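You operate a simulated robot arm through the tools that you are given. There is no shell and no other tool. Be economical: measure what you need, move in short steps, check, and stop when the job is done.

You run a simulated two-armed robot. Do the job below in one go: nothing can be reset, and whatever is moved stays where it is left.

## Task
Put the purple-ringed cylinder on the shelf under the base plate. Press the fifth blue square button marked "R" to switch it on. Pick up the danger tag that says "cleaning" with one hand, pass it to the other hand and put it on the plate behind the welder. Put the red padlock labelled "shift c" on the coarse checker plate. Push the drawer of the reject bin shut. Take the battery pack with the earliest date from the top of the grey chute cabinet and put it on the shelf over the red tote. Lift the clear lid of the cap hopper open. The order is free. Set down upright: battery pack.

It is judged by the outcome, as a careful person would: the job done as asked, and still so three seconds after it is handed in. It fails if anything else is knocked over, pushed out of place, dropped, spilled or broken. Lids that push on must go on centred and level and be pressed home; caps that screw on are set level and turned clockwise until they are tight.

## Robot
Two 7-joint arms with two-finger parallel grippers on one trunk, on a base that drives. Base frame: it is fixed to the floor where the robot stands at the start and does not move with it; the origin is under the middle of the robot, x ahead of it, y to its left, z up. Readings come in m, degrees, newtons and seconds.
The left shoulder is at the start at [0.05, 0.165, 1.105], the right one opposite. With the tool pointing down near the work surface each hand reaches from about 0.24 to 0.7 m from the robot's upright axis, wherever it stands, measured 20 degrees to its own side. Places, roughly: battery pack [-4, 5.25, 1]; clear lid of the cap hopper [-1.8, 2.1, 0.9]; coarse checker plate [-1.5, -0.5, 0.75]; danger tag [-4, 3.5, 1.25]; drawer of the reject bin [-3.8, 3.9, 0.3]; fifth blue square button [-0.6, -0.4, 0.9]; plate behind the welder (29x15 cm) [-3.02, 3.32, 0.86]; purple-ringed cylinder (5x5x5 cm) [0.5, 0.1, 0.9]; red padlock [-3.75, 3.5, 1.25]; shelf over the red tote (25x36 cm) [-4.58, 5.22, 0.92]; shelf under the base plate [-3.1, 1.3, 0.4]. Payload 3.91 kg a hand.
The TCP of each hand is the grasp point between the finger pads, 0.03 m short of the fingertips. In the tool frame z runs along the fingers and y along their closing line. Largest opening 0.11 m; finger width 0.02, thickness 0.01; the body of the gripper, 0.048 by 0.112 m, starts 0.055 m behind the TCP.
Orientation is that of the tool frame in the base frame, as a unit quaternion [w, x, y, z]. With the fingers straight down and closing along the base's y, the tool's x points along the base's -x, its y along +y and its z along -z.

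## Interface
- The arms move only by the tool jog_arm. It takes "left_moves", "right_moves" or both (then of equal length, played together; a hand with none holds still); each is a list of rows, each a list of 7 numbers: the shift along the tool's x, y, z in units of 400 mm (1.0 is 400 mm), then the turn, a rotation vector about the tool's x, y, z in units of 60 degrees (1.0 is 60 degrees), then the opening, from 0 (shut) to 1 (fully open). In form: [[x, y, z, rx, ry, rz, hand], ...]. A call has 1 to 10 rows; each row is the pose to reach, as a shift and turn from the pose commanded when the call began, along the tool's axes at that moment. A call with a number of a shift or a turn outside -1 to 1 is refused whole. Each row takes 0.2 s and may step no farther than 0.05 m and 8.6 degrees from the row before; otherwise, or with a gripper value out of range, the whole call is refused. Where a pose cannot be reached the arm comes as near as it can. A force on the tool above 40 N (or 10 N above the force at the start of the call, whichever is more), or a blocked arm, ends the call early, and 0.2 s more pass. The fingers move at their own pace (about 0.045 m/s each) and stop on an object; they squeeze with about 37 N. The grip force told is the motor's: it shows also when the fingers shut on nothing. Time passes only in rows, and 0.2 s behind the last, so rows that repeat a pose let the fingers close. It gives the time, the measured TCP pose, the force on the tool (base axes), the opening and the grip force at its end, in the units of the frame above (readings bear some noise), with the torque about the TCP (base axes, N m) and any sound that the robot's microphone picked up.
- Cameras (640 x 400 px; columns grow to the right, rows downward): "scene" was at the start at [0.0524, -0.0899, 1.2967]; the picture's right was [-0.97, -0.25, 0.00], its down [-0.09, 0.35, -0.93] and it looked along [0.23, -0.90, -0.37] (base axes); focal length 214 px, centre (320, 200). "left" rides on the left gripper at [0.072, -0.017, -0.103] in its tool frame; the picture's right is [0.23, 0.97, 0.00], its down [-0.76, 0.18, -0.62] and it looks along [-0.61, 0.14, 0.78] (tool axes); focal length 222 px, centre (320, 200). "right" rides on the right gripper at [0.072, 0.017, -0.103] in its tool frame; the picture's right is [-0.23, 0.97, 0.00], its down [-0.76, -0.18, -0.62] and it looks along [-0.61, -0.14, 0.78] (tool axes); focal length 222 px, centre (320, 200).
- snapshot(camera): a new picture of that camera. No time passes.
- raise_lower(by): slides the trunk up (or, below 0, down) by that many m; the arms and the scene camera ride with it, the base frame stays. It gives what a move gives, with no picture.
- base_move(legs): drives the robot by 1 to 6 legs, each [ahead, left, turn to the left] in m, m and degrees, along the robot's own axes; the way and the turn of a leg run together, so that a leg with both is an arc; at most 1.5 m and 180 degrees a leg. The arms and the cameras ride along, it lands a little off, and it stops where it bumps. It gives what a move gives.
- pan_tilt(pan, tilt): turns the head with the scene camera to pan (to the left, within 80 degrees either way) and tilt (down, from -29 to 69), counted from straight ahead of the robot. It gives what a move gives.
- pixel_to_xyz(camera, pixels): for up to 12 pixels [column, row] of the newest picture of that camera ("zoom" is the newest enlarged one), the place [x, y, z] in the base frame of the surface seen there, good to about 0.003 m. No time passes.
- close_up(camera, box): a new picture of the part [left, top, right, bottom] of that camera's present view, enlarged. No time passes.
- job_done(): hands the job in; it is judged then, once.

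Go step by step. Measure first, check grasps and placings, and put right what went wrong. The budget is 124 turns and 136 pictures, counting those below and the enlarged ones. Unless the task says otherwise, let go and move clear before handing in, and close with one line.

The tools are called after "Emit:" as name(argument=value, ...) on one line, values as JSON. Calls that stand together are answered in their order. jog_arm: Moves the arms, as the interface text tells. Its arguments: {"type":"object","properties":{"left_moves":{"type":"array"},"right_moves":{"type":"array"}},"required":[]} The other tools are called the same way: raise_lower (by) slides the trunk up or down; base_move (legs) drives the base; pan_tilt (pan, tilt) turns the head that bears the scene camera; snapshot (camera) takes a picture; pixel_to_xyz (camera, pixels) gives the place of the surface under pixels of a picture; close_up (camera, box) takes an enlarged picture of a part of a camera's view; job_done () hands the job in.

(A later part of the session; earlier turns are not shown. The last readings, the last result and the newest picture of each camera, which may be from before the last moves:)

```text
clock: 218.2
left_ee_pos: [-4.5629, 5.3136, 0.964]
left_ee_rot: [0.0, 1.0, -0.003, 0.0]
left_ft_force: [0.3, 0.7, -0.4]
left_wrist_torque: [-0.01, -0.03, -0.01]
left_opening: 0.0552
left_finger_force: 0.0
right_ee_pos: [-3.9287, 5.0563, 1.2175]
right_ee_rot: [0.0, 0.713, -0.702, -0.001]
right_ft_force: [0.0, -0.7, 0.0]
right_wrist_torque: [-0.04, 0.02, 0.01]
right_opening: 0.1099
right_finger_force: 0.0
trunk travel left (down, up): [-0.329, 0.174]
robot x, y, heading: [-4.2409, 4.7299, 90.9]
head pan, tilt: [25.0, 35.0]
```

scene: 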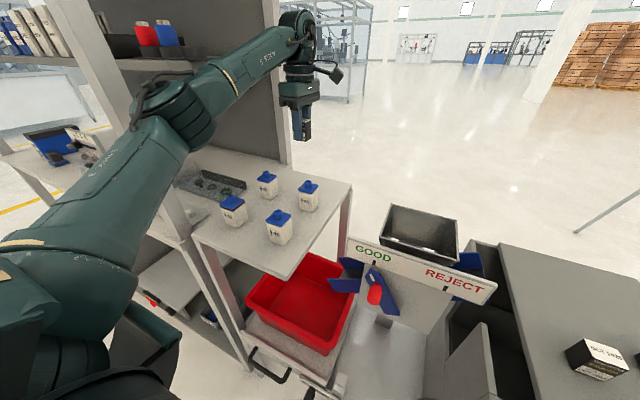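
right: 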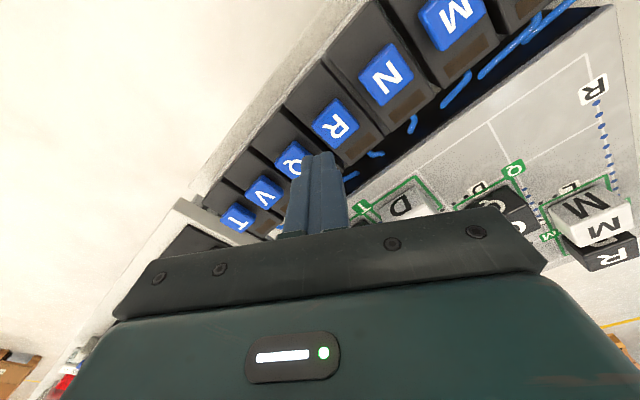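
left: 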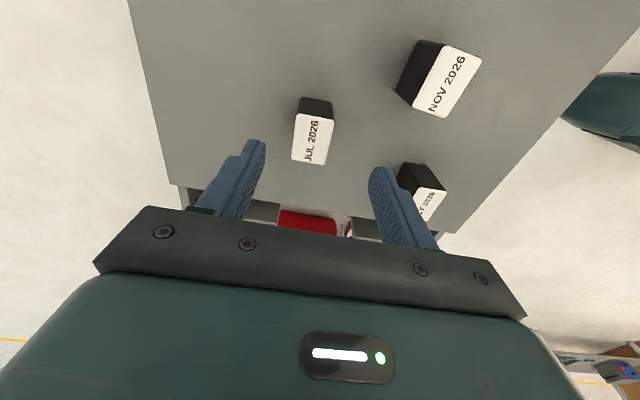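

Released without contact force. Rise and retract, then verify.

Emit:
jog_arm(left_moves=[[0, 0, -0.1, 0, 0, 0, 0.5], [0, 0, -0.2, 0, 0, 0, 0.5], [0, 0, -0.32, 0, 0, 0, 0.5], [0, 0, -0.44, 0, 0, 0, 0.6], [0.05, 0.08, -0.5, 0, 0, 0, 0.8], [0.1, 0.16, -0.54, 0, 0, 0, 1], [0.15, 0.26, -0.56, 0, 0, 0, 1], [0.2, 0.36, -0.56, 0, 0, 0, 1], [0.24, 0.46, -0.56, 0, 0, 0, 1]])

Emit:
close_up(camera="scene", box=[160, 120, 380, 260])

```text
clock: 220.2
left_ee_pos: [-4.4679, 5.1268, 1.1885]
left_ee_rot: [0.0, 1.0, -0.003, -0.002]
left_ft_force: [-0.2, -0.5, 0.5]
left_wrist_torque: [0.0, -0.03, 0.04]
left_opening: 0.11
left_finger_force: 0.0
right_ee_pos: [-3.9292, 5.0545, 1.2177]
right_ee_rot: [-0.001, 0.713, -0.701, -0.002]
right_ft_force: [-0.1, 0.8, -0.1]
right_wrist_torque: [0.02, -0.05, 0.02]
right_opening: 0.1102
right_finger_force: 0.0
trunk travel left (down, up): [-0.329, 0.174]
robot x, y, heading: [-4.2453, 4.7293, 91.0]
head pan, tilt: [25.0, 35.0]
```

```text
2.86 times, centred on (270, 190) of scene
```

zoom: 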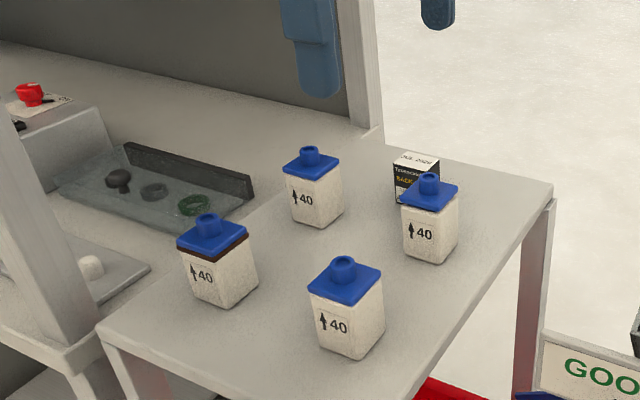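

Pack stands upright. Move back, then turn around to face the lockout board.

Emit:
base_move(legs=[[-0.2, 0, 0], [0, -0.35, 0], [0, 0, 90], [0, 0, 90]])

Emit:
pan_tilt(pan=0, tilt=15)

Emit:
snapshot(camera="scene")

```text
clock: 232.7
left_ee_pos: [-3.6647, 4.1349, 1.1892]
left_ee_rot: [0.001, 0.014, 1.0, 0.001]
left_ft_force: [-0.9, -0.6, -0.8]
left_wrist_torque: [0.02, -0.01, 0.0]
left_opening: 0.1097
left_finger_force: 0.0
right_ee_pos: [-4.2014, 4.2184, 1.2173]
right_ee_rot: [0.001, 0.708, 0.706, -0.001]
right_ft_force: [0.0, 0.5, -0.5]
right_wrist_torque: [0.02, -0.02, -0.01]
right_opening: 0.1104
right_finger_force: 0.0
trunk travel left (down, up): [-0.329, 0.174]
robot x, y, heading: [-3.888, 4.535, -90.0]
head pan, tilt: [25.0, 35.0]
```

```text
clock: 233.6
left_ee_pos: [-3.6647, 4.1356, 1.1878]
left_ee_rot: [0.001, 0.014, 1.0, 0.0]
left_ft_force: [-0.2, 0.0, 0.5]
left_wrist_torque: [0.03, -0.01, 0.03]
left_opening: 0.1097
left_finger_force: 0.1
right_ee_pos: [-4.2009, 4.2172, 1.2177]
right_ee_rot: [0.002, 0.708, 0.706, 0.0]
right_ft_force: [0.2, 0.5, -0.5]
right_wrist_torque: [0.02, -0.01, -0.04]
right_opening: 0.1102
right_finger_force: 0.0
trunk travel left (down, up): [-0.329, 0.174]
robot x, y, heading: [-3.8813, 4.538, -90.2]
head pan, tilt: [0.0, 15.0]
```

```text
61 pictures are left
```

scene: 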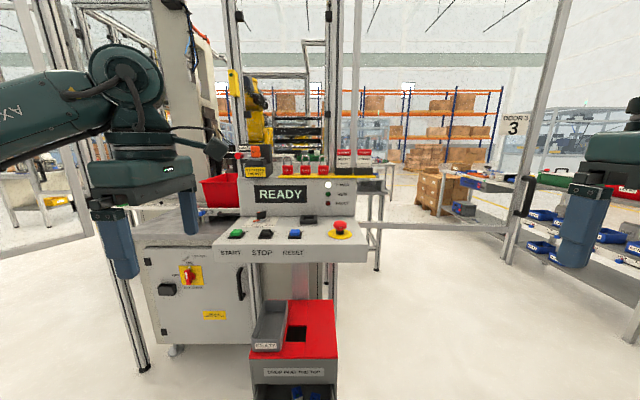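

Padlocks (285–325,168) and tags (345–365,155) sit on the yellow rail above the console. Zoom in.

Emit:
close_up(camera="scene", box=[230, 140, 390, 220])

Emit:
pixel_to_xyz(camera="scene", pixels=[[288, 170], [305, 170], [322, 170], [343, 155], [364, 155], [290, 345], [293, 395], [530, 210], [330, 178], [520, 260], [330, 220], [270, 330]])

```text
4.00 times, centred on (310, 180) of scene
```

zoom: 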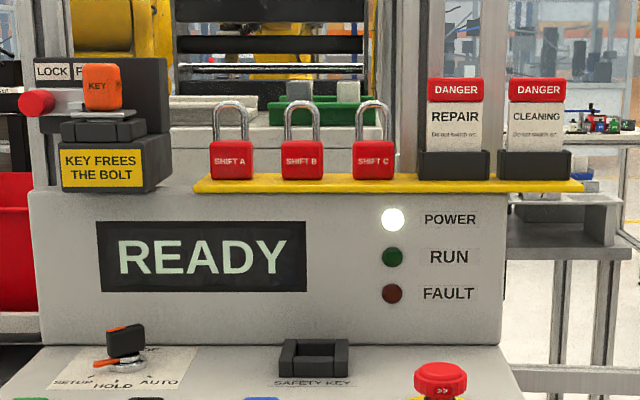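

```text
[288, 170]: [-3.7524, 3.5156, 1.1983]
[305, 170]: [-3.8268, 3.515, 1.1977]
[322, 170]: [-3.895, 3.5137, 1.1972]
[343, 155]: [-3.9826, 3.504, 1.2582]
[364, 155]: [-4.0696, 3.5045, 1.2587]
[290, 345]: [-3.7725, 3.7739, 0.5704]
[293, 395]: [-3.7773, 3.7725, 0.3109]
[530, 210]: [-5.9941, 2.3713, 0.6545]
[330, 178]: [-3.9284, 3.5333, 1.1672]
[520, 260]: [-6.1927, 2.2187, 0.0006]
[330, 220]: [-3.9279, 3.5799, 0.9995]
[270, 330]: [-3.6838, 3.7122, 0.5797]
```

SHIFT C padlock at (−3.895,3.515) and CLEANING tag at (−4.07,3.504). First close the reject bin's drawer; look down at it.

Emit:
pan_tilt(pan=10, tilt=50)

Emit:
snapshot(camera="scene")

```text
clock: 234.6
left_ee_pos: [-3.6649, 4.1353, 1.1885]
left_ee_rot: [0.001, 0.014, 1.0, 0.0]
left_ft_force: [-0.1, -0.6, 0.4]
left_wrist_torque: [0.02, 0.03, 0.0]
left_opening: 0.1099
left_finger_force: 0.1
right_ee_pos: [-4.2016, 4.2185, 1.2163]
right_ee_rot: [0.002, 0.708, 0.706, 0.0]
right_ft_force: [0.3, -0.5, 0.1]
right_wrist_torque: [0.01, 0.02, -0.02]
right_opening: 0.1099
right_finger_force: 0.1
trunk travel left (down, up): [-0.329, 0.174]
robot x, y, heading: [-3.8847, 4.5391, -90.1]
head pan, tilt: [10.0, 50.0]
```

```text
59 pictures are left
```

scene: 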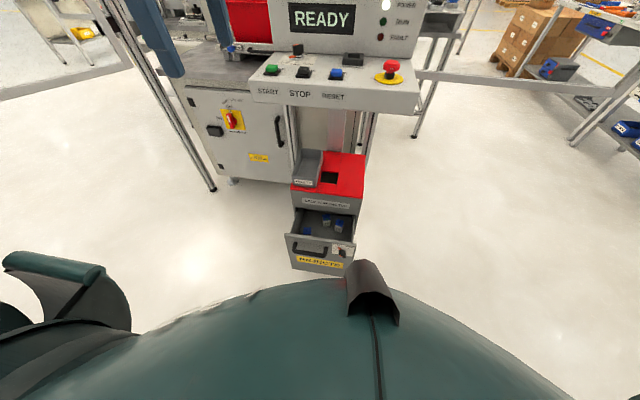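

Emit:
close_up(camera="scene", box=[270, 140, 390, 280])

Emit:
pixel_to_xyz(camera="scene", pixels=[[310, 247], [322, 263], [293, 258], [345, 268], [290, 236], [352, 241], [325, 203], [343, 251], [320, 242], [328, 166]])

```text
2.86 times, centred on (330, 210) of scene
```

zoom: 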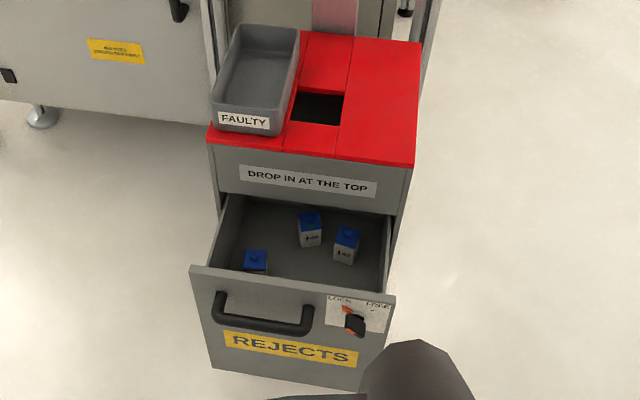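

```text
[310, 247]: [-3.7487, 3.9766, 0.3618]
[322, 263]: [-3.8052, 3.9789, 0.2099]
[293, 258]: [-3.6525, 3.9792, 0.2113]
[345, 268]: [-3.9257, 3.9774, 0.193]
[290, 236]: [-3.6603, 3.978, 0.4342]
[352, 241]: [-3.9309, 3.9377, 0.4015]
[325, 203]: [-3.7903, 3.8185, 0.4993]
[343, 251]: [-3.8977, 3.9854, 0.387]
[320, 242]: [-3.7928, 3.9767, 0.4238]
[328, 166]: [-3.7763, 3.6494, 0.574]
```

Drawer front is at y 3.978, z 0.17–0.43. Check the lock knob, and lower the trunk while preparing the left hand, shut and tilted 45° forward.

Emit:
close_up(camera="scene", box=[325, 235, 360, 275])

Emit:
raise_lower(by=-0.32)

Emit:
jog_arm(left_moves=[[0.037, 0, 0.1, 0.075, 0, 0, 0], [0.075, 0, 0.2, 0.15, 0, 0, 0], [0.112, 0, 0.3, 0.225, 0, 0, 0], [0.15, 0, 0.4, 0.3, 0, 0, 0], [0.187, 0, 0.5, 0.375, 0, 0, 0], [0.225, 0, 0.6, 0.45, 0, 0, 0], [0.262, 0, 0.7, 0.525, 0, 0, 0], [0.3, 0, 0.8, 0.6, 0, 0, 0], [0.337, 0, 0.9, 0.675, 0, 0, 0], [0.375, 0, 1.0, 0.75, 0, 0, 0]])

Emit:
snapshot(camera="scene")

```text
10.00 times, centred on (342, 255) of scene
```

zoom: 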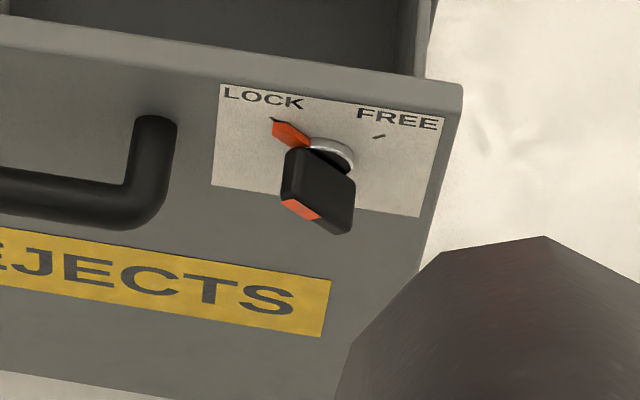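

```text
clock: 237.8
left_ee_pos: [-3.6654, 4.1342, 0.8706]
left_ee_rot: [0.001, 0.014, 1.0, 0.0]
left_ft_force: [0.1, -0.1, -0.1]
left_wrist_torque: [0.02, -0.02, -0.01]
left_opening: 0.1099
left_finger_force: 0.1
right_ee_pos: [-4.2024, 4.2179, 0.8978]
right_ee_rot: [0.001, 0.708, 0.706, 0.0]
right_ft_force: [0.3, -1.0, 0.2]
right_wrist_torque: [-0.02, 0.0, -0.04]
right_opening: 0.1101
right_finger_force: 0.0
trunk travel left (down, up): [-0.009, 0.494]
robot x, y, heading: [-3.8841, 4.5341, -90.1]
head pan, tilt: [10.0, 50.0]
```

```text
clock: 240.0
left_ee_pos: [-3.815, 4.1388, 0.4694]
left_ee_rot: [-0.006, 0.013, 0.924, -0.383]
left_ft_force: [0.2, -0.3, -0.2]
left_wrist_torque: [-0.03, -0.01, -0.02]
left_opening: 0.0
left_finger_force: 37.3
right_ee_pos: [-4.2005, 4.2165, 0.8973]
right_ee_rot: [0.001, 0.708, 0.706, -0.001]
right_ft_force: [-0.2, 0.0, 1.3]
right_wrist_torque: [0.01, 0.01, -0.02]
right_opening: 0.11
right_finger_force: 0.0
trunk travel left (down, up): [-0.009, 0.494]
robot x, y, heading: [-3.8817, 4.5344, -90.1]
head pan, tilt: [10.0, 50.0]
```

```text
56 pictures are left
```

scene: 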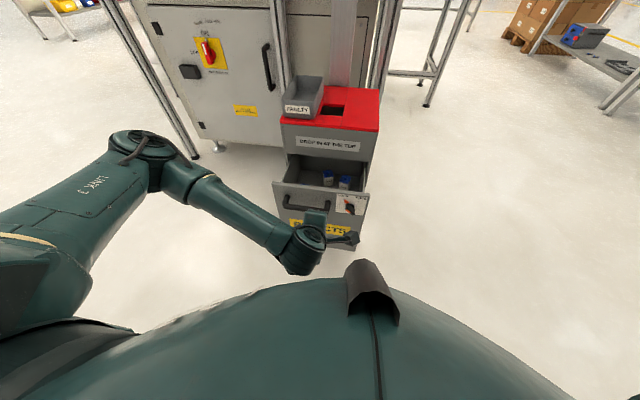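

The knob points to LOCK, so I'll push gently and see if the drawer goes in. Lower the tip to z≈0.40 and drive ahead to near contact.

Emit:
jog_arm(left_moves=[[0, 0.04, 0.04, 0, 0, 0, 0], [0, 0.08, 0.08, 0, 0, 0, 0]])

Emit:
base_move(legs=[[0.15, 0, 0]])

Emit:
close_up(camera="scene", box=[250, 80, 390, 280])

```text
clock: 240.6
left_ee_pos: [-3.817, 4.1373, 0.4236]
left_ee_rot: [-0.005, 0.014, 0.924, -0.382]
left_ft_force: [-0.4, 0.0, 0.2]
left_wrist_torque: [0.01, 0.01, -0.01]
left_opening: 0.0
left_finger_force: 36.8
right_ee_pos: [-4.2011, 4.2178, 0.8978]
right_ee_rot: [0.001, 0.709, 0.706, -0.001]
right_ft_force: [0.0, 0.1, -0.4]
right_wrist_torque: [-0.01, 0.01, 0.0]
right_opening: 0.1101
right_finger_force: 0.1
trunk travel left (down, up): [-0.009, 0.494]
robot x, y, heading: [-3.8838, 4.5346, -90.1]
head pan, tilt: [10.0, 50.0]
```

```text
clock: 241.9
left_ee_pos: [-3.816, 3.9895, 0.4233]
left_ee_rot: [-0.005, 0.011, 0.924, -0.383]
left_ft_force: [-0.3, 0.6, 0.3]
left_wrist_torque: [-0.02, 0.01, -0.01]
left_opening: 0.0
left_finger_force: 36.8
right_ee_pos: [-4.2014, 4.0697, 0.8978]
right_ee_rot: [0.001, 0.707, 0.707, 0.0]
right_ft_force: [0.6, -0.5, 0.6]
right_wrist_torque: [0.03, -0.01, -0.01]
right_opening: 0.1101
right_finger_force: 0.0
trunk travel left (down, up): [-0.009, 0.494]
robot x, y, heading: [-3.8802, 4.3847, -90.1]
head pan, tilt: [10.0, 50.0]
```

```text
2.00 times, centred on (320, 180) of scene
```

zoom: 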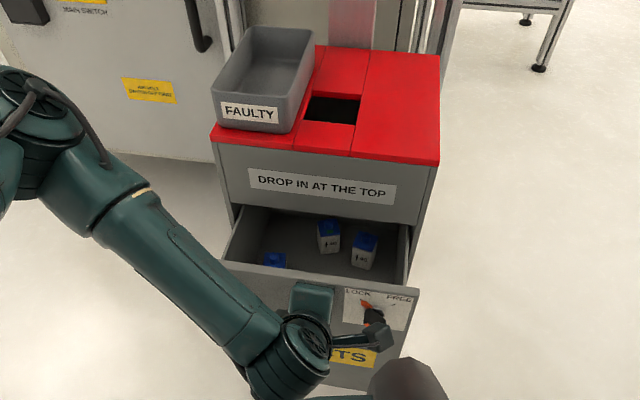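

Emit:
base_move(legs=[[0.08, 0, 0]])

Emit:
close_up(camera="scene", box=[250, 80, 390, 280])

```text
clock: 243.0
left_ee_pos: [-3.8153, 3.9113, 0.4234]
left_ee_rot: [-0.005, 0.012, 0.924, -0.382]
left_ft_force: [-0.2, -0.4, 0.8]
left_wrist_torque: [-0.02, 0.0, 0.0]
left_opening: 0.0
left_finger_force: 37.6
right_ee_pos: [-4.2007, 3.9894, 0.8975]
right_ee_rot: [0.001, 0.707, 0.707, -0.001]
right_ft_force: [0.0, -0.5, -0.6]
right_wrist_torque: [0.0, -0.02, -0.01]
right_opening: 0.1101
right_finger_force: 0.1
trunk travel left (down, up): [-0.009, 0.494]
robot x, y, heading: [-3.8812, 4.3107, -90.2]
head pan, tilt: [10.0, 50.0]
```

```text
2.00 times, centred on (320, 180) of scene
```

zoom: 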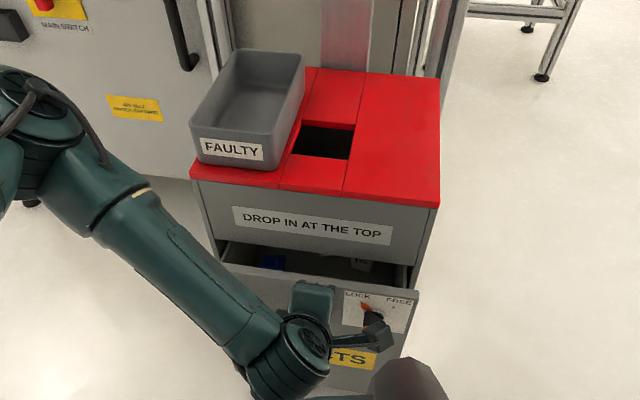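

Drawer slides easily. Continue.

Emit:
base_move(legs=[[0.07, 0, 0]])

Emit:
close_up(camera="scene", box=[250, 80, 390, 280])

```text
clock: 244.0
left_ee_pos: [-3.8155, 3.8654, 0.4238]
left_ee_rot: [-0.004, 0.013, 0.925, -0.378]
left_ft_force: [0.2, 0.7, -0.3]
left_wrist_torque: [-0.02, 0.0, 0.0]
left_opening: 0.0
left_finger_force: 37.4
right_ee_pos: [-4.2011, 3.9381, 0.8973]
right_ee_rot: [0.002, 0.707, 0.707, 0.001]
right_ft_force: [0.3, 0.6, 0.0]
right_wrist_torque: [-0.01, -0.02, 0.03]
right_opening: 0.1103
right_finger_force: 0.1
trunk travel left (down, up): [-0.009, 0.494]
robot x, y, heading: [-3.8835, 4.2573, -89.8]
head pan, tilt: [10.0, 50.0]
stopped in leg 1: the force on the tool passed its limit at 122 N (the readings are from after the stop); the commanded pose is now the measured one
```

```text
2.00 times, centred on (320, 180) of scene
```

zoom: 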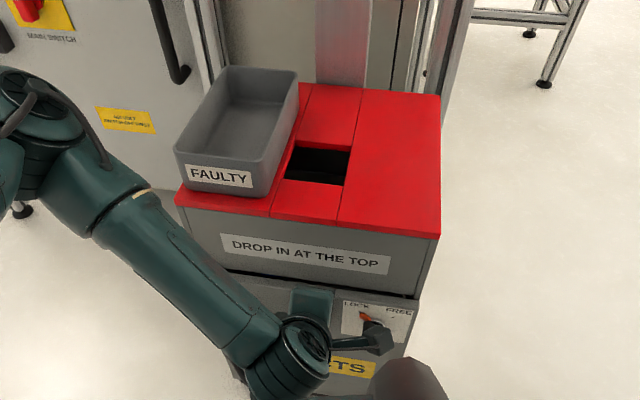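

Pushed until it met something. Back off a little and inspect whether it is fully shut.

Emit:
base_move(legs=[[-0.3, 0, 0]])

Emit:
close_up(camera="scene", box=[250, 80, 390, 280])

Emit:
pixel_to_xyz(camera="zoom", pixels=[[200, 120], [230, 185], [250, 180], [300, 150], [330, 155], [200, 150], [210, 195], [330, 190], [370, 190], [360, 150]])

```text
clock: 246.0
left_ee_pos: [-3.8165, 4.1607, 0.4247]
left_ee_rot: [-0.003, 0.011, 0.926, -0.378]
left_ft_force: [0.6, 1.2, -0.6]
left_wrist_torque: [-0.01, 0.0, 0.03]
left_opening: 0.0
left_finger_force: 37.3
right_ee_pos: [-4.1997, 4.2344, 0.8973]
right_ee_rot: [0.002, 0.706, 0.708, 0.001]
right_ft_force: [0.6, 0.7, 0.2]
right_wrist_torque: [0.01, -0.01, 0.01]
right_opening: 0.1103
right_finger_force: 0.0
trunk travel left (down, up): [-0.009, 0.494]
robot x, y, heading: [-3.8887, 4.5563, -90.1]
head pan, tilt: [10.0, 50.0]
```

```text
2.00 times, centred on (320, 180) of scene
```

zoom: 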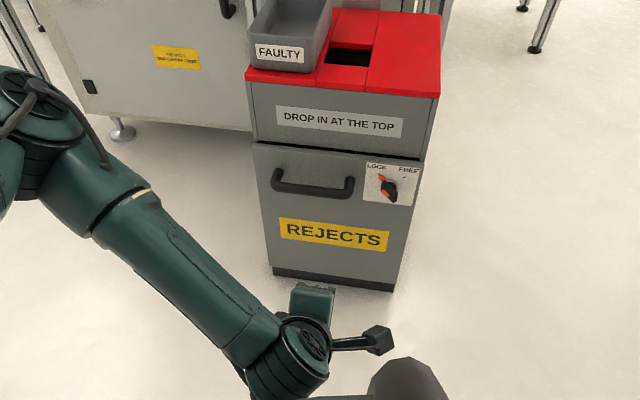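

```text
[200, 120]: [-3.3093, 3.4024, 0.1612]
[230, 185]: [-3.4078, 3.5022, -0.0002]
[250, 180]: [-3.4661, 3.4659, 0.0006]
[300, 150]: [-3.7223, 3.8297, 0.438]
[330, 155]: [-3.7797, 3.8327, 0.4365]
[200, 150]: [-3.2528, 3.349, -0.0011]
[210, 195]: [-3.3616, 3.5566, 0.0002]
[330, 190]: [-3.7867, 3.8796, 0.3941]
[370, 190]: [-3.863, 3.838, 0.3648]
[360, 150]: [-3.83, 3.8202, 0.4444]
```

Emit:
close_up(camera="scene", box=[300, 130, 360, 190])

Emit:
pixel_to_xyz(camera="zoom", pixels=[[300, 250], [300, 240], [300, 260], [450, 270], [450, 285], [520, 285], [300, 290]])

```text
6.67 times, centred on (330, 160) of scene
```

zoom: 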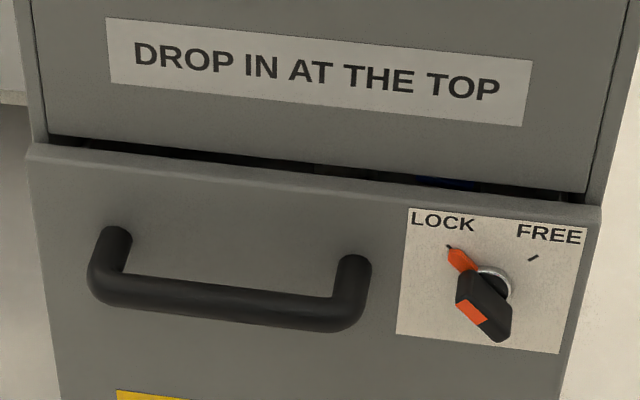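

```text
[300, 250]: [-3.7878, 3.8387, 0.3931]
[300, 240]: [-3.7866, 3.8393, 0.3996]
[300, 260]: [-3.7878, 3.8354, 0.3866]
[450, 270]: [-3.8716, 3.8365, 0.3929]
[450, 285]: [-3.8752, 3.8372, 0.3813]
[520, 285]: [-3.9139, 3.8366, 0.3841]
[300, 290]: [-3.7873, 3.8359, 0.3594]
```

Drawer front sits at y 3.837 against the carcass (3.82) with a ~16 mm thick front: shut. Raise the trunk and restore the left hand.

Emit:
raise_lower(by=0.42)

Emit:
jog_arm(left_moves=[[-0.03, -0.08, -0.08, -0.1, 0, 0, 0.3], [-0.06, -0.16, -0.16, -0.2, 0, 0, 0.6], [-0.09, -0.24, -0.24, -0.3, 0, 0, 1], [-0.12, -0.32, -0.32, -0.4, 0, 0, 1], [-0.15, -0.4, -0.4, -0.5, 0, 0, 1], [-0.18, -0.48, -0.48, -0.6, 0, 0, 1], [-0.21, -0.56, -0.56, -0.7, 0, 0, 1], [-0.24, -0.62, -0.62, -0.75, 0, 0, 1]])

Emit:
pan_tilt(pan=-5, tilt=25)

Emit:
snapshot(camera="scene")

```text
refused: 0.42 is not a number from -0.4 to 0.4
```

```text
clock: 247.8
left_ee_pos: [-3.7193, 4.1549, 0.7776]
left_ee_rot: [0.001, 0.013, 1.0, 0.005]
left_ft_force: [-0.3, 0.2, -0.3]
left_wrist_torque: [-0.01, -0.01, 0.0]
left_opening: 0.11
left_finger_force: 0.1
right_ee_pos: [-4.201, 4.2352, 0.8977]
right_ee_rot: [0.002, 0.707, 0.708, 0.0]
right_ft_force: [0.1, -0.6, 0.5]
right_wrist_torque: [-0.01, 0.03, -0.02]
right_opening: 0.1103
right_finger_force: 0.0
trunk travel left (down, up): [-0.009, 0.494]
robot x, y, heading: [-3.8836, 4.5536, -89.8]
head pan, tilt: [10.0, 50.0]
```

```text
clock: 248.7
left_ee_pos: [-3.72, 4.1543, 0.7759]
left_ee_rot: [0.001, 0.012, 1.0, 0.004]
left_ft_force: [0.3, 0.4, -0.1]
left_wrist_torque: [0.0, -0.04, 0.04]
left_opening: 0.1101
left_finger_force: 0.1
right_ee_pos: [-4.2006, 4.2347, 0.8974]
right_ee_rot: [0.002, 0.706, 0.708, 0.001]
right_ft_force: [0.4, 0.6, -0.2]
right_wrist_torque: [0.03, 0.02, 0.01]
right_opening: 0.1101
right_finger_force: 0.1
trunk travel left (down, up): [-0.009, 0.494]
robot x, y, heading: [-3.8817, 4.554, -89.8]
head pan, tilt: [-5.0, 25.0]
```

```text
50 pictures are left
```

scene: 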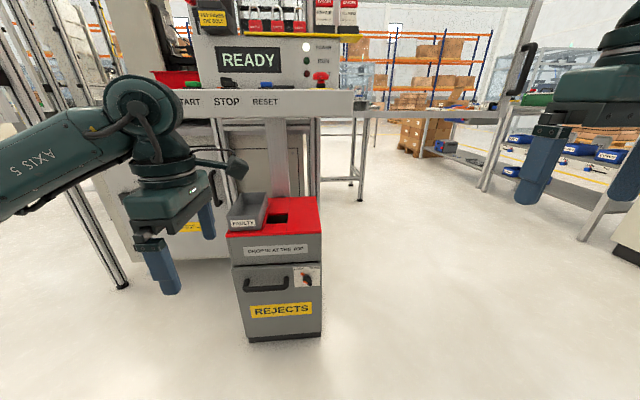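

Raise the trunk 0.40 and measure door 3's edge on the right before approaching the tags.

Emit:
pixel_to_xyz(camera="scene", pixels=[[525, 70], [510, 85], [500, 108], [430, 112], [360, 195], [335, 50], [345, 110], [380, 112]])

Emit:
raise_lower(by=0.4)

Emit:
snapshot(camera="scene")

```text
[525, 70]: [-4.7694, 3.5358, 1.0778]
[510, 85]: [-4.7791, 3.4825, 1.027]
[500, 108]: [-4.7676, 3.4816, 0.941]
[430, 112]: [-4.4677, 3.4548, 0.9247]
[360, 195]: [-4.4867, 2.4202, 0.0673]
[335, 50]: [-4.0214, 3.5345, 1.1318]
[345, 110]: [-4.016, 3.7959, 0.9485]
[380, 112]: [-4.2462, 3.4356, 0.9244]
```

```text
clock: 252.6
left_ee_pos: [-3.7198, 4.1547, 1.1773]
left_ee_rot: [0.0, 0.012, 1.0, 0.004]
left_ft_force: [-0.8, -0.4, -0.1]
left_wrist_torque: [0.0, 0.03, -0.03]
left_opening: 0.1099
left_finger_force: 0.0
right_ee_pos: [-4.2005, 4.2348, 1.2975]
right_ee_rot: [0.001, 0.707, 0.708, 0.0]
right_ft_force: [0.4, -0.1, -0.8]
right_wrist_torque: [0.01, 0.0, -0.02]
right_opening: 0.1101
right_finger_force: 0.0
trunk travel left (down, up): [-0.409, 0.094]
robot x, y, heading: [-3.8829, 4.5539, -89.8]
head pan, tilt: [-5.0, 25.0]
```

```text
49 pictures are left
```

scene: 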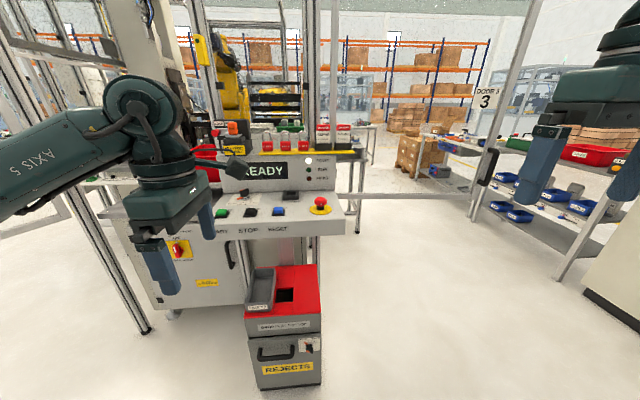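

Door 3's glass is ~6 cm behind the tag, enough for a vertical grip. Drive nearer, clear of the bin, and turn the right hand to close along y.

Emit:
base_move(legs=[[0, -0.22, 0], [0.38, 0, 0]])

Emit:
jog_arm(right_moves=[[0, 0, -0.03, 0, 0, 0.14, 1], [0, 0, -0.06, 0, 0, 0.28, 1], [0, 0, -0.09, 0, 0, 0.42, 0.8], [0, 0, -0.12, 0, 0, 0.56, 0.6], [0, 0, -0.15, 0, 0, 0.7, 0.4], [0, 0, -0.18, 0, 0, 0.84, 0.4], [0, 0, -0.2, 0, 0, 0.98, 0.4]])

Emit:
pan_tilt(pan=0, tilt=20)

Emit:
snapshot(camera="scene")

```text
clock: 257.1
left_ee_pos: [-3.9361, 3.7693, 1.1758]
left_ee_rot: [0.001, 0.011, 1.0, 0.005]
left_ft_force: [0.1, -0.1, -0.3]
left_wrist_torque: [0.01, 0.02, -0.01]
left_opening: 0.1099
left_finger_force: 0.1
right_ee_pos: [-4.4169, 3.8468, 1.2974]
right_ee_rot: [0.002, 0.706, 0.709, 0.0]
right_ft_force: [0.6, -0.5, 0.3]
right_wrist_torque: [-0.02, 0.0, -0.02]
right_opening: 0.11
right_finger_force: 0.0
trunk travel left (down, up): [-0.409, 0.094]
robot x, y, heading: [-4.1028, 4.1706, -89.4]
head pan, tilt: [-5.0, 25.0]
```

```text
clock: 258.7
left_ee_pos: [-3.9352, 3.7697, 1.1764]
left_ee_rot: [0.001, 0.011, 1.0, 0.004]
left_ft_force: [-0.4, -0.1, 0.2]
left_wrist_torque: [0.0, 0.04, -0.02]
left_opening: 0.1102
left_finger_force: 0.0
right_ee_pos: [-4.417, 3.8492, 1.3773]
right_ee_rot: [0.001, 0.963, 0.27, 0.001]
right_ft_force: [-0.7, 0.6, 0.0]
right_wrist_torque: [0.01, 0.02, 0.01]
right_opening: 0.0441
right_finger_force: 0.0
trunk travel left (down, up): [-0.409, 0.094]
robot x, y, heading: [-4.1, 4.1691, -89.8]
head pan, tilt: [-5.0, 25.0]
```

```text
clock: 259.4
left_ee_pos: [-3.9375, 3.7694, 1.1761]
left_ee_rot: [0.002, 0.012, 1.0, 0.003]
left_ft_force: [0.4, -0.3, 0.1]
left_wrist_torque: [0.0, -0.01, 0.02]
left_opening: 0.1102
left_finger_force: 0.1
right_ee_pos: [-4.4172, 3.8476, 1.3787]
right_ee_rot: [0.001, 0.962, 0.273, 0.001]
right_ft_force: [-0.1, -0.2, -0.5]
right_wrist_torque: [0.01, 0.01, 0.02]
right_opening: 0.0437
right_finger_force: 0.0
trunk travel left (down, up): [-0.409, 0.094]
robot x, y, heading: [-4.1049, 4.165, -89.5]
head pan, tilt: [0.0, 20.0]
```

```text
48 pictures are left
```

scene: 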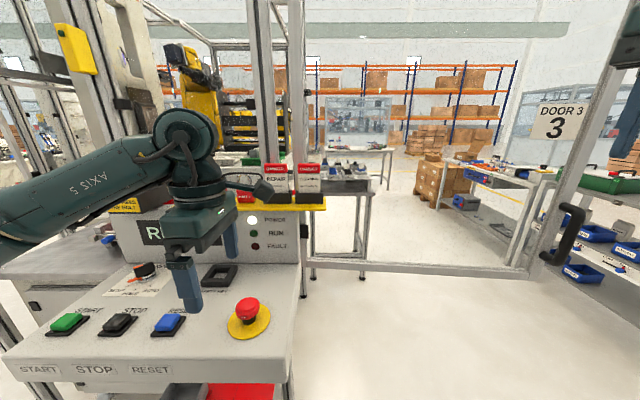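

Emit:
close_up(camera="scene", box=[225, 130, 353, 210])

Emit:
pixel_to_xyz(camera="scene", pixels=[[308, 168], [297, 168], [319, 168], [308, 186], [277, 170], [298, 140], [263, 130], [285, 100], [308, 163], [308, 198], [325, 205]])

```text
5.00 times, centred on (289, 170) of scene
```

zoom: 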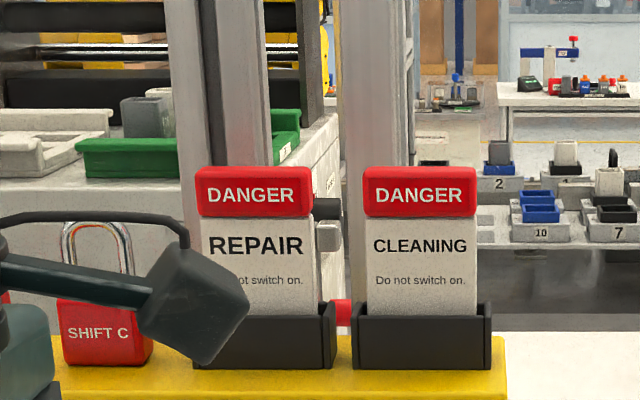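

```text
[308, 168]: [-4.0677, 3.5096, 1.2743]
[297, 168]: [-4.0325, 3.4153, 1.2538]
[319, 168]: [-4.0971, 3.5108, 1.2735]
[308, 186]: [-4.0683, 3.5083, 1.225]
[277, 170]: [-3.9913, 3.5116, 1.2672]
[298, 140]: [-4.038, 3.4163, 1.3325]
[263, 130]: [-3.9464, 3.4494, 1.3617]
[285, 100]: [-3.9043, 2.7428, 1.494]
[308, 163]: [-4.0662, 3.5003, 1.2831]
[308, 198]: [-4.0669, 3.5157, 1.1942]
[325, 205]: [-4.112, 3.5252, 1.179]
```

The tag's red head is at (−4.068,3.50), top z 1.285. Move the left hand aside and bring the right hand toward it.

Emit:
jog_arm(left_moves=[[-0.06, 0.04, 0, 0, 0, 0, 1], [-0.12, 0.08, 0, 0, 0, 0, 1], [-0.18, 0.12, 0, 0, 0, 0, 1], [-0.24, 0.16, 0, 0, 0, 0, 1], [-0.3, 0.2, 0, 0, 0, 0, 1], [-0.36, 0.24, 0, 0, 0, 0, 1]], right_moves=[[0.024, 0.1, 0, 0, 0, 0.09, 0.4], [0.048, 0.2, 0, 0, 0, 0.18, 0.4], [0.072, 0.3, 0, 0, 0, 0.27, 0.4], [0.096, 0.4, 0, 0, 0, 0.36, 0.4], [0.12, 0.5, 0, 0, 0, 0.45, 0.4], [0.144, 0.6, 0, 0, 0, 0.527, 0.4]])

```text
clock: 260.8
left_ee_pos: [-3.7902, 3.8644, 1.1773]
left_ee_rot: [0.001, 0.011, 1.0, 0.003]
left_ft_force: [0.0, 0.6, 1.0]
left_wrist_torque: [-0.01, 0.02, 0.02]
left_opening: 0.11
left_finger_force: 0.1
right_ee_pos: [-4.301, 3.7294, 1.3299]
right_ee_rot: [0.002, 1.0, -0.002, 0.002]
right_ft_force: [0.0, -0.2, 0.0]
right_wrist_torque: [0.03, 0.02, -0.03]
right_opening: 0.044
right_finger_force: 0.1
right hand out of reach, approached as far as the arm can: row 3, 4, 5, 6
trunk travel left (down, up): [-0.409, 0.094]
robot x, y, heading: [-4.1031, 4.1676, -89.8]
head pan, tilt: [0.0, 20.0]
```

Reach is short at that height: raise the trunk 0.09 and go on.

Emit:
raise_lower(by=0.09)

Emit:
base_move(legs=[[0.05, 0, 0]])

Emit:
jog_arm(right_moves=[[0.08, 0.05, 0, 0, 0, 0, 0.4], [0.16, 0.1, 0, 0, 0, 0, 0.4], [0.24, 0.15, 0, 0, 0, 0, 0.4], [0.32, 0.2, 0, 0, 0, 0, 0.4], [0.4, 0.26, 0, 0, 0, 0, 0.4], [0.48, 0.33, 0, 0, 0, 0, 0.4], [0.54, 0.4, 0, 0, 0, 0, 0.4], [0.58, 0.447, 0, 0, 0, 0, 0.4]])

Emit:
snapshot(camera="scene")

```text
clock: 262.0
left_ee_pos: [-3.7916, 3.8625, 1.268]
left_ee_rot: [0.001, 0.012, 1.0, 0.004]
left_ft_force: [0.2, 0.6, 0.1]
left_wrist_torque: [0.0, 0.02, -0.05]
left_opening: 0.1099
left_finger_force: 0.0
right_ee_pos: [-4.3028, 3.7281, 1.4195]
right_ee_rot: [0.002, 1.0, -0.001, 0.002]
right_ft_force: [0.3, -0.4, 0.1]
right_wrist_torque: [-0.02, -0.01, -0.06]
right_opening: 0.0444
right_finger_force: 0.2
trunk travel left (down, up): [-0.499, 0.004]
robot x, y, heading: [-4.1013, 4.1671, -89.5]
head pan, tilt: [0.0, 20.0]
```

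```text
clock: 262.9
left_ee_pos: [-3.7902, 3.8121, 1.2678]
left_ee_rot: [0.001, 0.011, 1.0, 0.005]
left_ft_force: [0.1, 0.0, 0.2]
left_wrist_torque: [0.03, 0.03, -0.01]
left_opening: 0.1103
left_finger_force: 0.0
right_ee_pos: [-4.3019, 3.6771, 1.4194]
right_ee_rot: [0.002, 1.0, -0.001, 0.003]
right_ft_force: [-0.3, -0.7, -0.2]
right_wrist_torque: [0.03, -0.01, -0.03]
right_opening: 0.0441
right_finger_force: 0.0
trunk travel left (down, up): [-0.499, 0.004]
robot x, y, heading: [-4.1009, 4.1188, -89.9]
head pan, tilt: [0.0, 20.0]
```

```text
clock: 264.8
left_ee_pos: [-3.7909, 3.8135, 1.269]
left_ee_rot: [0.001, 0.011, 1.0, 0.003]
left_ft_force: [0.5, -0.5, -0.6]
left_wrist_torque: [0.01, 0.02, 0.01]
left_opening: 0.1099
left_finger_force: 0.1
right_ee_pos: [-4.2709, 3.666, 1.3636]
right_ee_rot: [0.002, 1.0, -0.001, 0.002]
right_ft_force: [-0.1, -1.0, 0.1]
right_wrist_torque: [-0.03, 0.0, 0.0]
right_opening: 0.0441
right_finger_force: 0.0
right hand out of reach, approached as far as the arm can: row 1, 2, 3, 4, 5, 6, 7, 8
trunk travel left (down, up): [-0.499, 0.004]
robot x, y, heading: [-4.1015, 4.1191, -89.5]
head pan, tilt: [0.0, 20.0]
```

```text
46 pictures are left
```

scene: 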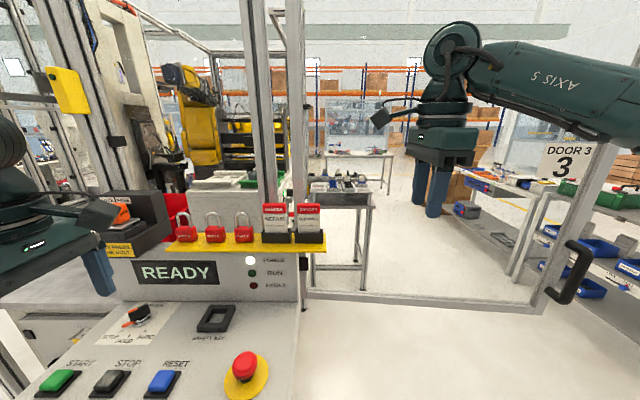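

The straight-down pose is limited at this height. I'll tilt the right hand about the y axis so it points left-down at 45° (still closing along y).

Emit:
jog_arm(right_moves=[[0, 0, 0, 0, 0.125, 0, 0.4], [0, 0, 0, 0, 0.25, 0, 0.4], [0, 0, 0, 0, 0.375, 0, 0.4], [0, 0, 0, 0, 0.5, 0, 0.4], [0, 0, 0, 0, 0.625, 0, 0.4], [0, 0, 0, 0, 0.75, 0, 0.4]])

```text
clock: 266.1
left_ee_pos: [-3.7908, 3.8123, 1.2696]
left_ee_rot: [0.001, 0.012, 1.0, 0.003]
left_ft_force: [0.2, -0.4, -0.2]
left_wrist_torque: [0.02, -0.01, 0.03]
left_opening: 0.11
left_finger_force: 0.1
right_ee_pos: [-4.2721, 3.6669, 1.3616]
right_ee_rot: [0.004, 0.922, -0.001, 0.387]
right_ft_force: [0.0, 0.3, 0.1]
right_wrist_torque: [0.0, 0.04, -0.02]
right_opening: 0.0441
right_finger_force: 0.0
trunk travel left (down, up): [-0.499, 0.004]
robot x, y, heading: [-4.103, 4.1202, -89.7]
head pan, tilt: [0.0, 20.0]
```

Works. Move to the pre-grasp beside the tag.

Emit:
jog_arm(right_moves=[[0.04, 0.084, 0.049, 0, 0, 0, 0.4], [0.08, 0.168, 0.098, 0, 0, 0, 0.4], [0.12, 0.25, 0.147, 0, 0, 0, 0.4], [0.16, 0.334, 0.197, 0, 0, 0, 0.4], [0.1975, 0.4175, 0.246, 0, 0, 0, 0.4]])

Emit:
snapshot(camera="right")

Emit:
close_up(camera="scene", box=[230, 150, 390, 250])

```text
clock: 267.4
left_ee_pos: [-3.7922, 3.8123, 1.2685]
left_ee_rot: [0.001, 0.012, 1.0, 0.005]
left_ft_force: [-1.0, 0.2, 0.4]
left_wrist_torque: [0.0, 0.02, -0.01]
left_opening: 0.1099
left_finger_force: 0.1
right_ee_pos: [-4.1948, 3.57, 1.3342]
right_ee_rot: [0.002, 0.922, -0.002, 0.386]
right_ft_force: [0.7, -1.1, 0.5]
right_wrist_torque: [0.0, 0.01, 0.02]
right_opening: 0.0439
right_finger_force: 0.1
right hand out of reach, approached as far as the arm can: row 3, 4, 5
trunk travel left (down, up): [-0.499, 0.004]
robot x, y, heading: [-4.1016, 4.1212, -89.8]
head pan, tilt: [0.0, 20.0]
```

```text
45 pictures are left
```

right: 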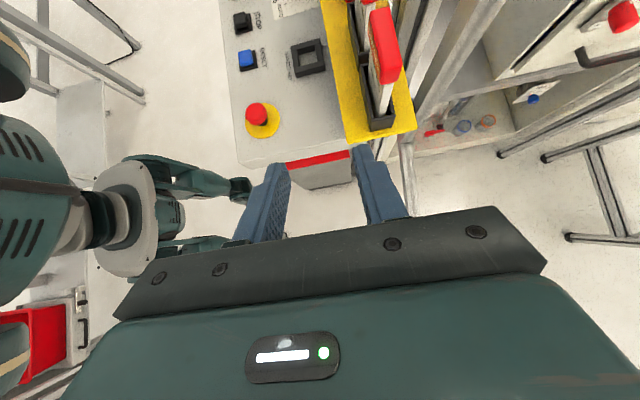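

```text
4.00 times, centred on (310, 200) of scene
```

zoom: 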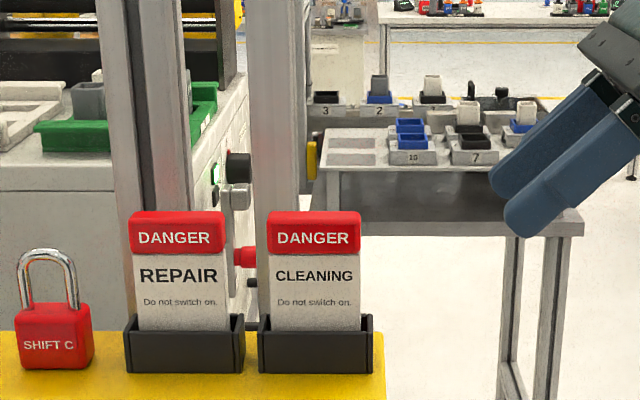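

Nearly there but a joint limits it. I'll reposition the base: back, right, and turn 45° left so that the reach toward the tag is more natural.

Emit:
base_move(legs=[[-0.2, 0, 0], [0, -0.32, 0], [0, 0, 45]])

Emit:
jog_arm(right_moves=[[0, 0, 0, -0.089, 0, 0.0875, 0.4], [0, 0, 0, -0.178, 0, 0.175, 0.4], [0, 0, 0, -0.267, 0, 0.2625, 0.4], [0, 0, 0, -0.356, 0, 0.35, 0.4], [0, 0, 0, -0.444, 0, 0.4375, 0.4], [0, 0, 0, -0.533, 0, 0.525, 0.4]])

```text
clock: 274.0
left_ee_pos: [-3.9945, 4.3166, 1.2687]
left_ee_rot: [0.0, -0.372, 0.928, 0.004]
left_ft_force: [0.5, -0.3, 0.7]
left_wrist_torque: [0.02, 0.02, 0.0]
left_opening: 0.1098
left_finger_force: 0.1
right_ee_pos: [-4.1085, 3.8606, 1.3352]
right_ee_rot: [-0.145, 0.853, 0.353, 0.357]
right_ft_force: [-0.4, 0.6, -0.2]
right_wrist_torque: [-0.01, -0.01, 0.01]
right_opening: 0.0437
right_finger_force: 0.0
trunk travel left (down, up): [-0.499, 0.004]
robot x, y, heading: [-4.4287, 4.3137, -44.8]
head pan, tilt: [0.0, 20.0]
```

```text
clock: 275.4
left_ee_pos: [-3.994, 4.3171, 1.2692]
left_ee_rot: [-0.001, -0.373, 0.928, 0.003]
left_ft_force: [-0.5, 0.0, 0.0]
left_wrist_torque: [-0.01, 0.02, -0.01]
left_opening: 0.11
left_finger_force: 0.0
right_ee_pos: [-4.1086, 3.8617, 1.3349]
right_ee_rot: [0.003, 0.922, -0.001, 0.387]
right_ft_force: [0.3, 0.4, 1.6]
right_wrist_torque: [-0.05, 0.04, -0.02]
right_opening: 0.0441
right_finger_force: 0.1
trunk travel left (down, up): [-0.499, 0.004]
robot x, y, heading: [-4.4321, 4.3106, -44.7]
head pan, tilt: [0.0, 20.0]
```

Orientation holds. Drive the base toward the tag.

Emit:
base_move(legs=[[0.19, -0.23, 0]])

Emit:
pan_tilt(pan=-15, tilt=25)

Emit:
snapshot(camera="scene")

```text
clock: 278.1
left_ee_pos: [-4.0211, 4.0242, 1.2678]
left_ee_rot: [0.0, -0.377, 0.926, 0.004]
left_ft_force: [-0.4, -0.1, -0.8]
left_wrist_torque: [-0.03, -0.01, -0.02]
left_opening: 0.11
left_finger_force: 0.0
right_ee_pos: [-4.1331, 3.5677, 1.3351]
right_ee_rot: [0.001, 0.922, 0.003, 0.387]
right_ft_force: [0.0, 0.7, -0.2]
right_wrist_torque: [0.0, -0.02, 0.04]
right_opening: 0.044
right_finger_force: 0.1
trunk travel left (down, up): [-0.499, 0.004]
robot x, y, heading: [-4.4561, 4.018, -44.6]
head pan, tilt: [0.0, 20.0]
```

```text
clock: 278.8
left_ee_pos: [-4.0221, 4.025, 1.2687]
left_ee_rot: [0.0, -0.377, 0.926, 0.004]
left_ft_force: [0.0, -0.1, -0.2]
left_wrist_torque: [0.01, 0.01, 0.0]
left_opening: 0.1099
left_finger_force: 0.0
right_ee_pos: [-4.1329, 3.5682, 1.3345]
right_ee_rot: [0.001, 0.922, 0.003, 0.388]
right_ft_force: [0.4, -0.3, 0.1]
right_wrist_torque: [-0.02, -0.02, 0.02]
right_opening: 0.044
right_finger_force: 0.1
trunk travel left (down, up): [-0.499, 0.004]
robot x, y, heading: [-4.4546, 4.0186, -44.3]
head pan, tilt: [-15.0, 25.0]
```

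```text
43 pictures are left
```

scene: 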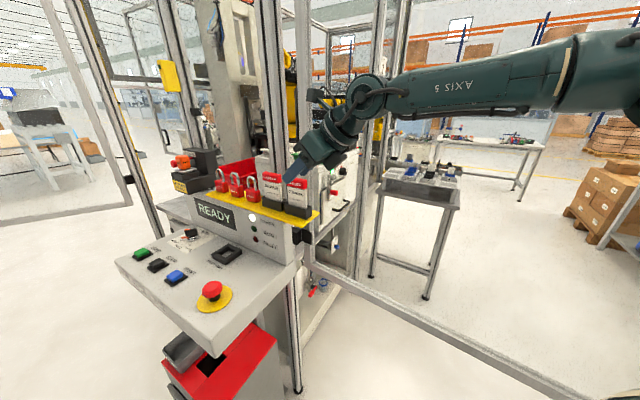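

Emit:
jog_arm(right_moves=[[0.002, 0.085, -0.015, 0, 0, 0, 0.4], [0.005, 0.17, -0.03, 0, 0, 0, 0.4], [0.005, 0.17, -0.03, 0, 0, 0, 0.4]])

Emit:
snapshot(camera="right")

Emit:
close_up(camera="scene", box=[230, 130, 358, 210])

```text
clock: 279.6
left_ee_pos: [-4.0211, 4.0247, 1.2688]
left_ee_rot: [0.0, -0.376, 0.927, 0.004]
left_ft_force: [0.0, 0.1, 0.2]
left_wrist_torque: [0.02, -0.01, 0.01]
left_opening: 0.1103
left_finger_force: 0.0
right_ee_pos: [-4.1392, 3.4992, 1.3444]
right_ee_rot: [0.001, 0.922, 0.004, 0.387]
right_ft_force: [0.4, -0.1, -0.4]
right_wrist_torque: [0.04, -0.01, -0.01]
right_opening: 0.044
right_finger_force: 0.1
trunk travel left (down, up): [-0.499, 0.004]
robot x, y, heading: [-4.4578, 4.0178, -44.2]
head pan, tilt: [-15.0, 25.0]
```

```text
42 pictures are left
```

right: 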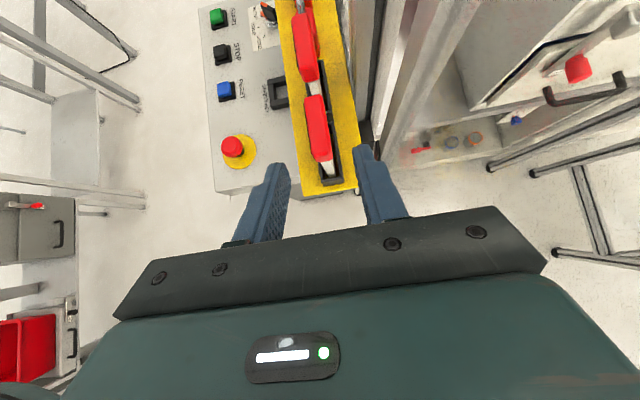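

```text
5.00 times, centred on (294, 170) of scene
```

zoom: 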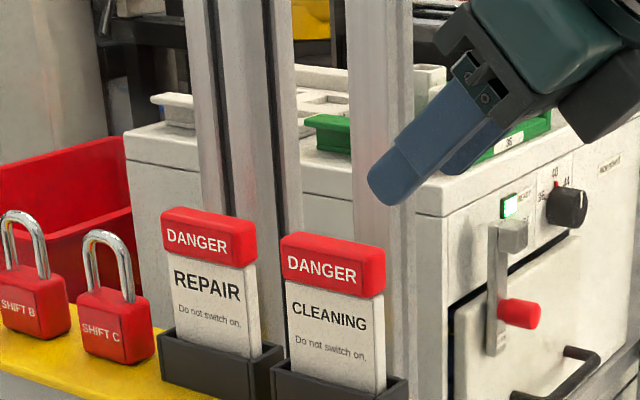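

The head is centred between the fingers. Confirm its y, then approach.

Emit:
pixel_to_xyz(camera="right", pixels=[[318, 120], [310, 125], [326, 120], [320, 150], [312, 100]])

Emit:
jog_arm(right_moves=[[0, 0, 0.06, 0, 0, 0, 0.4], [0, 0, 0.12, 0, 0, 0, 0.4], [0, 0, 0.18, 0, 0, 0, 0.4], [0, 0, 0.22, 0, 0, 0, 0.4]])

Emit:
snapshot(camera="right")

Emit:
close_up(camera="scene", box=[230, 130, 358, 210])

```text
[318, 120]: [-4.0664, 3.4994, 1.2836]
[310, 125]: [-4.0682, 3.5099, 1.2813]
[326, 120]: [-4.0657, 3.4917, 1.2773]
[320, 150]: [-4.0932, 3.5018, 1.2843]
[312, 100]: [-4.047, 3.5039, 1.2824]
```

```text
clock: 280.6
left_ee_pos: [-4.0212, 4.0245, 1.2692]
left_ee_rot: [0.0, -0.376, 0.926, 0.004]
left_ft_force: [-0.1, -0.8, 0.2]
left_wrist_torque: [0.02, -0.01, 0.01]
left_opening: 0.1097
left_finger_force: 0.0
right_ee_pos: [-4.0763, 3.4982, 1.2825]
right_ee_rot: [0.001, 0.922, 0.003, 0.388]
right_ft_force: [1.1, 0.0, 0.2]
right_wrist_torque: [0.02, 0.03, 0.01]
right_opening: 0.044
right_finger_force: 0.1
trunk travel left (down, up): [-0.499, 0.004]
robot x, y, heading: [-4.4581, 4.0162, -44.3]
head pan, tilt: [-15.0, 25.0]
```

```text
40 pictures are left
```

right: 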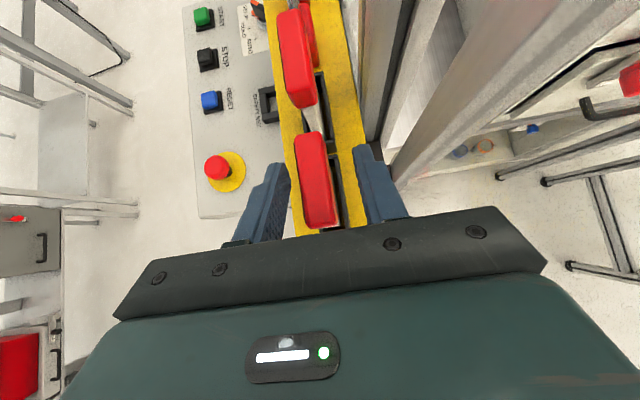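

```text
5.00 times, centred on (294, 170) of scene
```

zoom: 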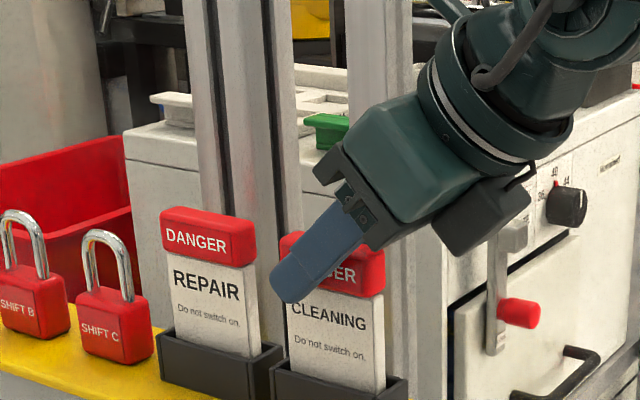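

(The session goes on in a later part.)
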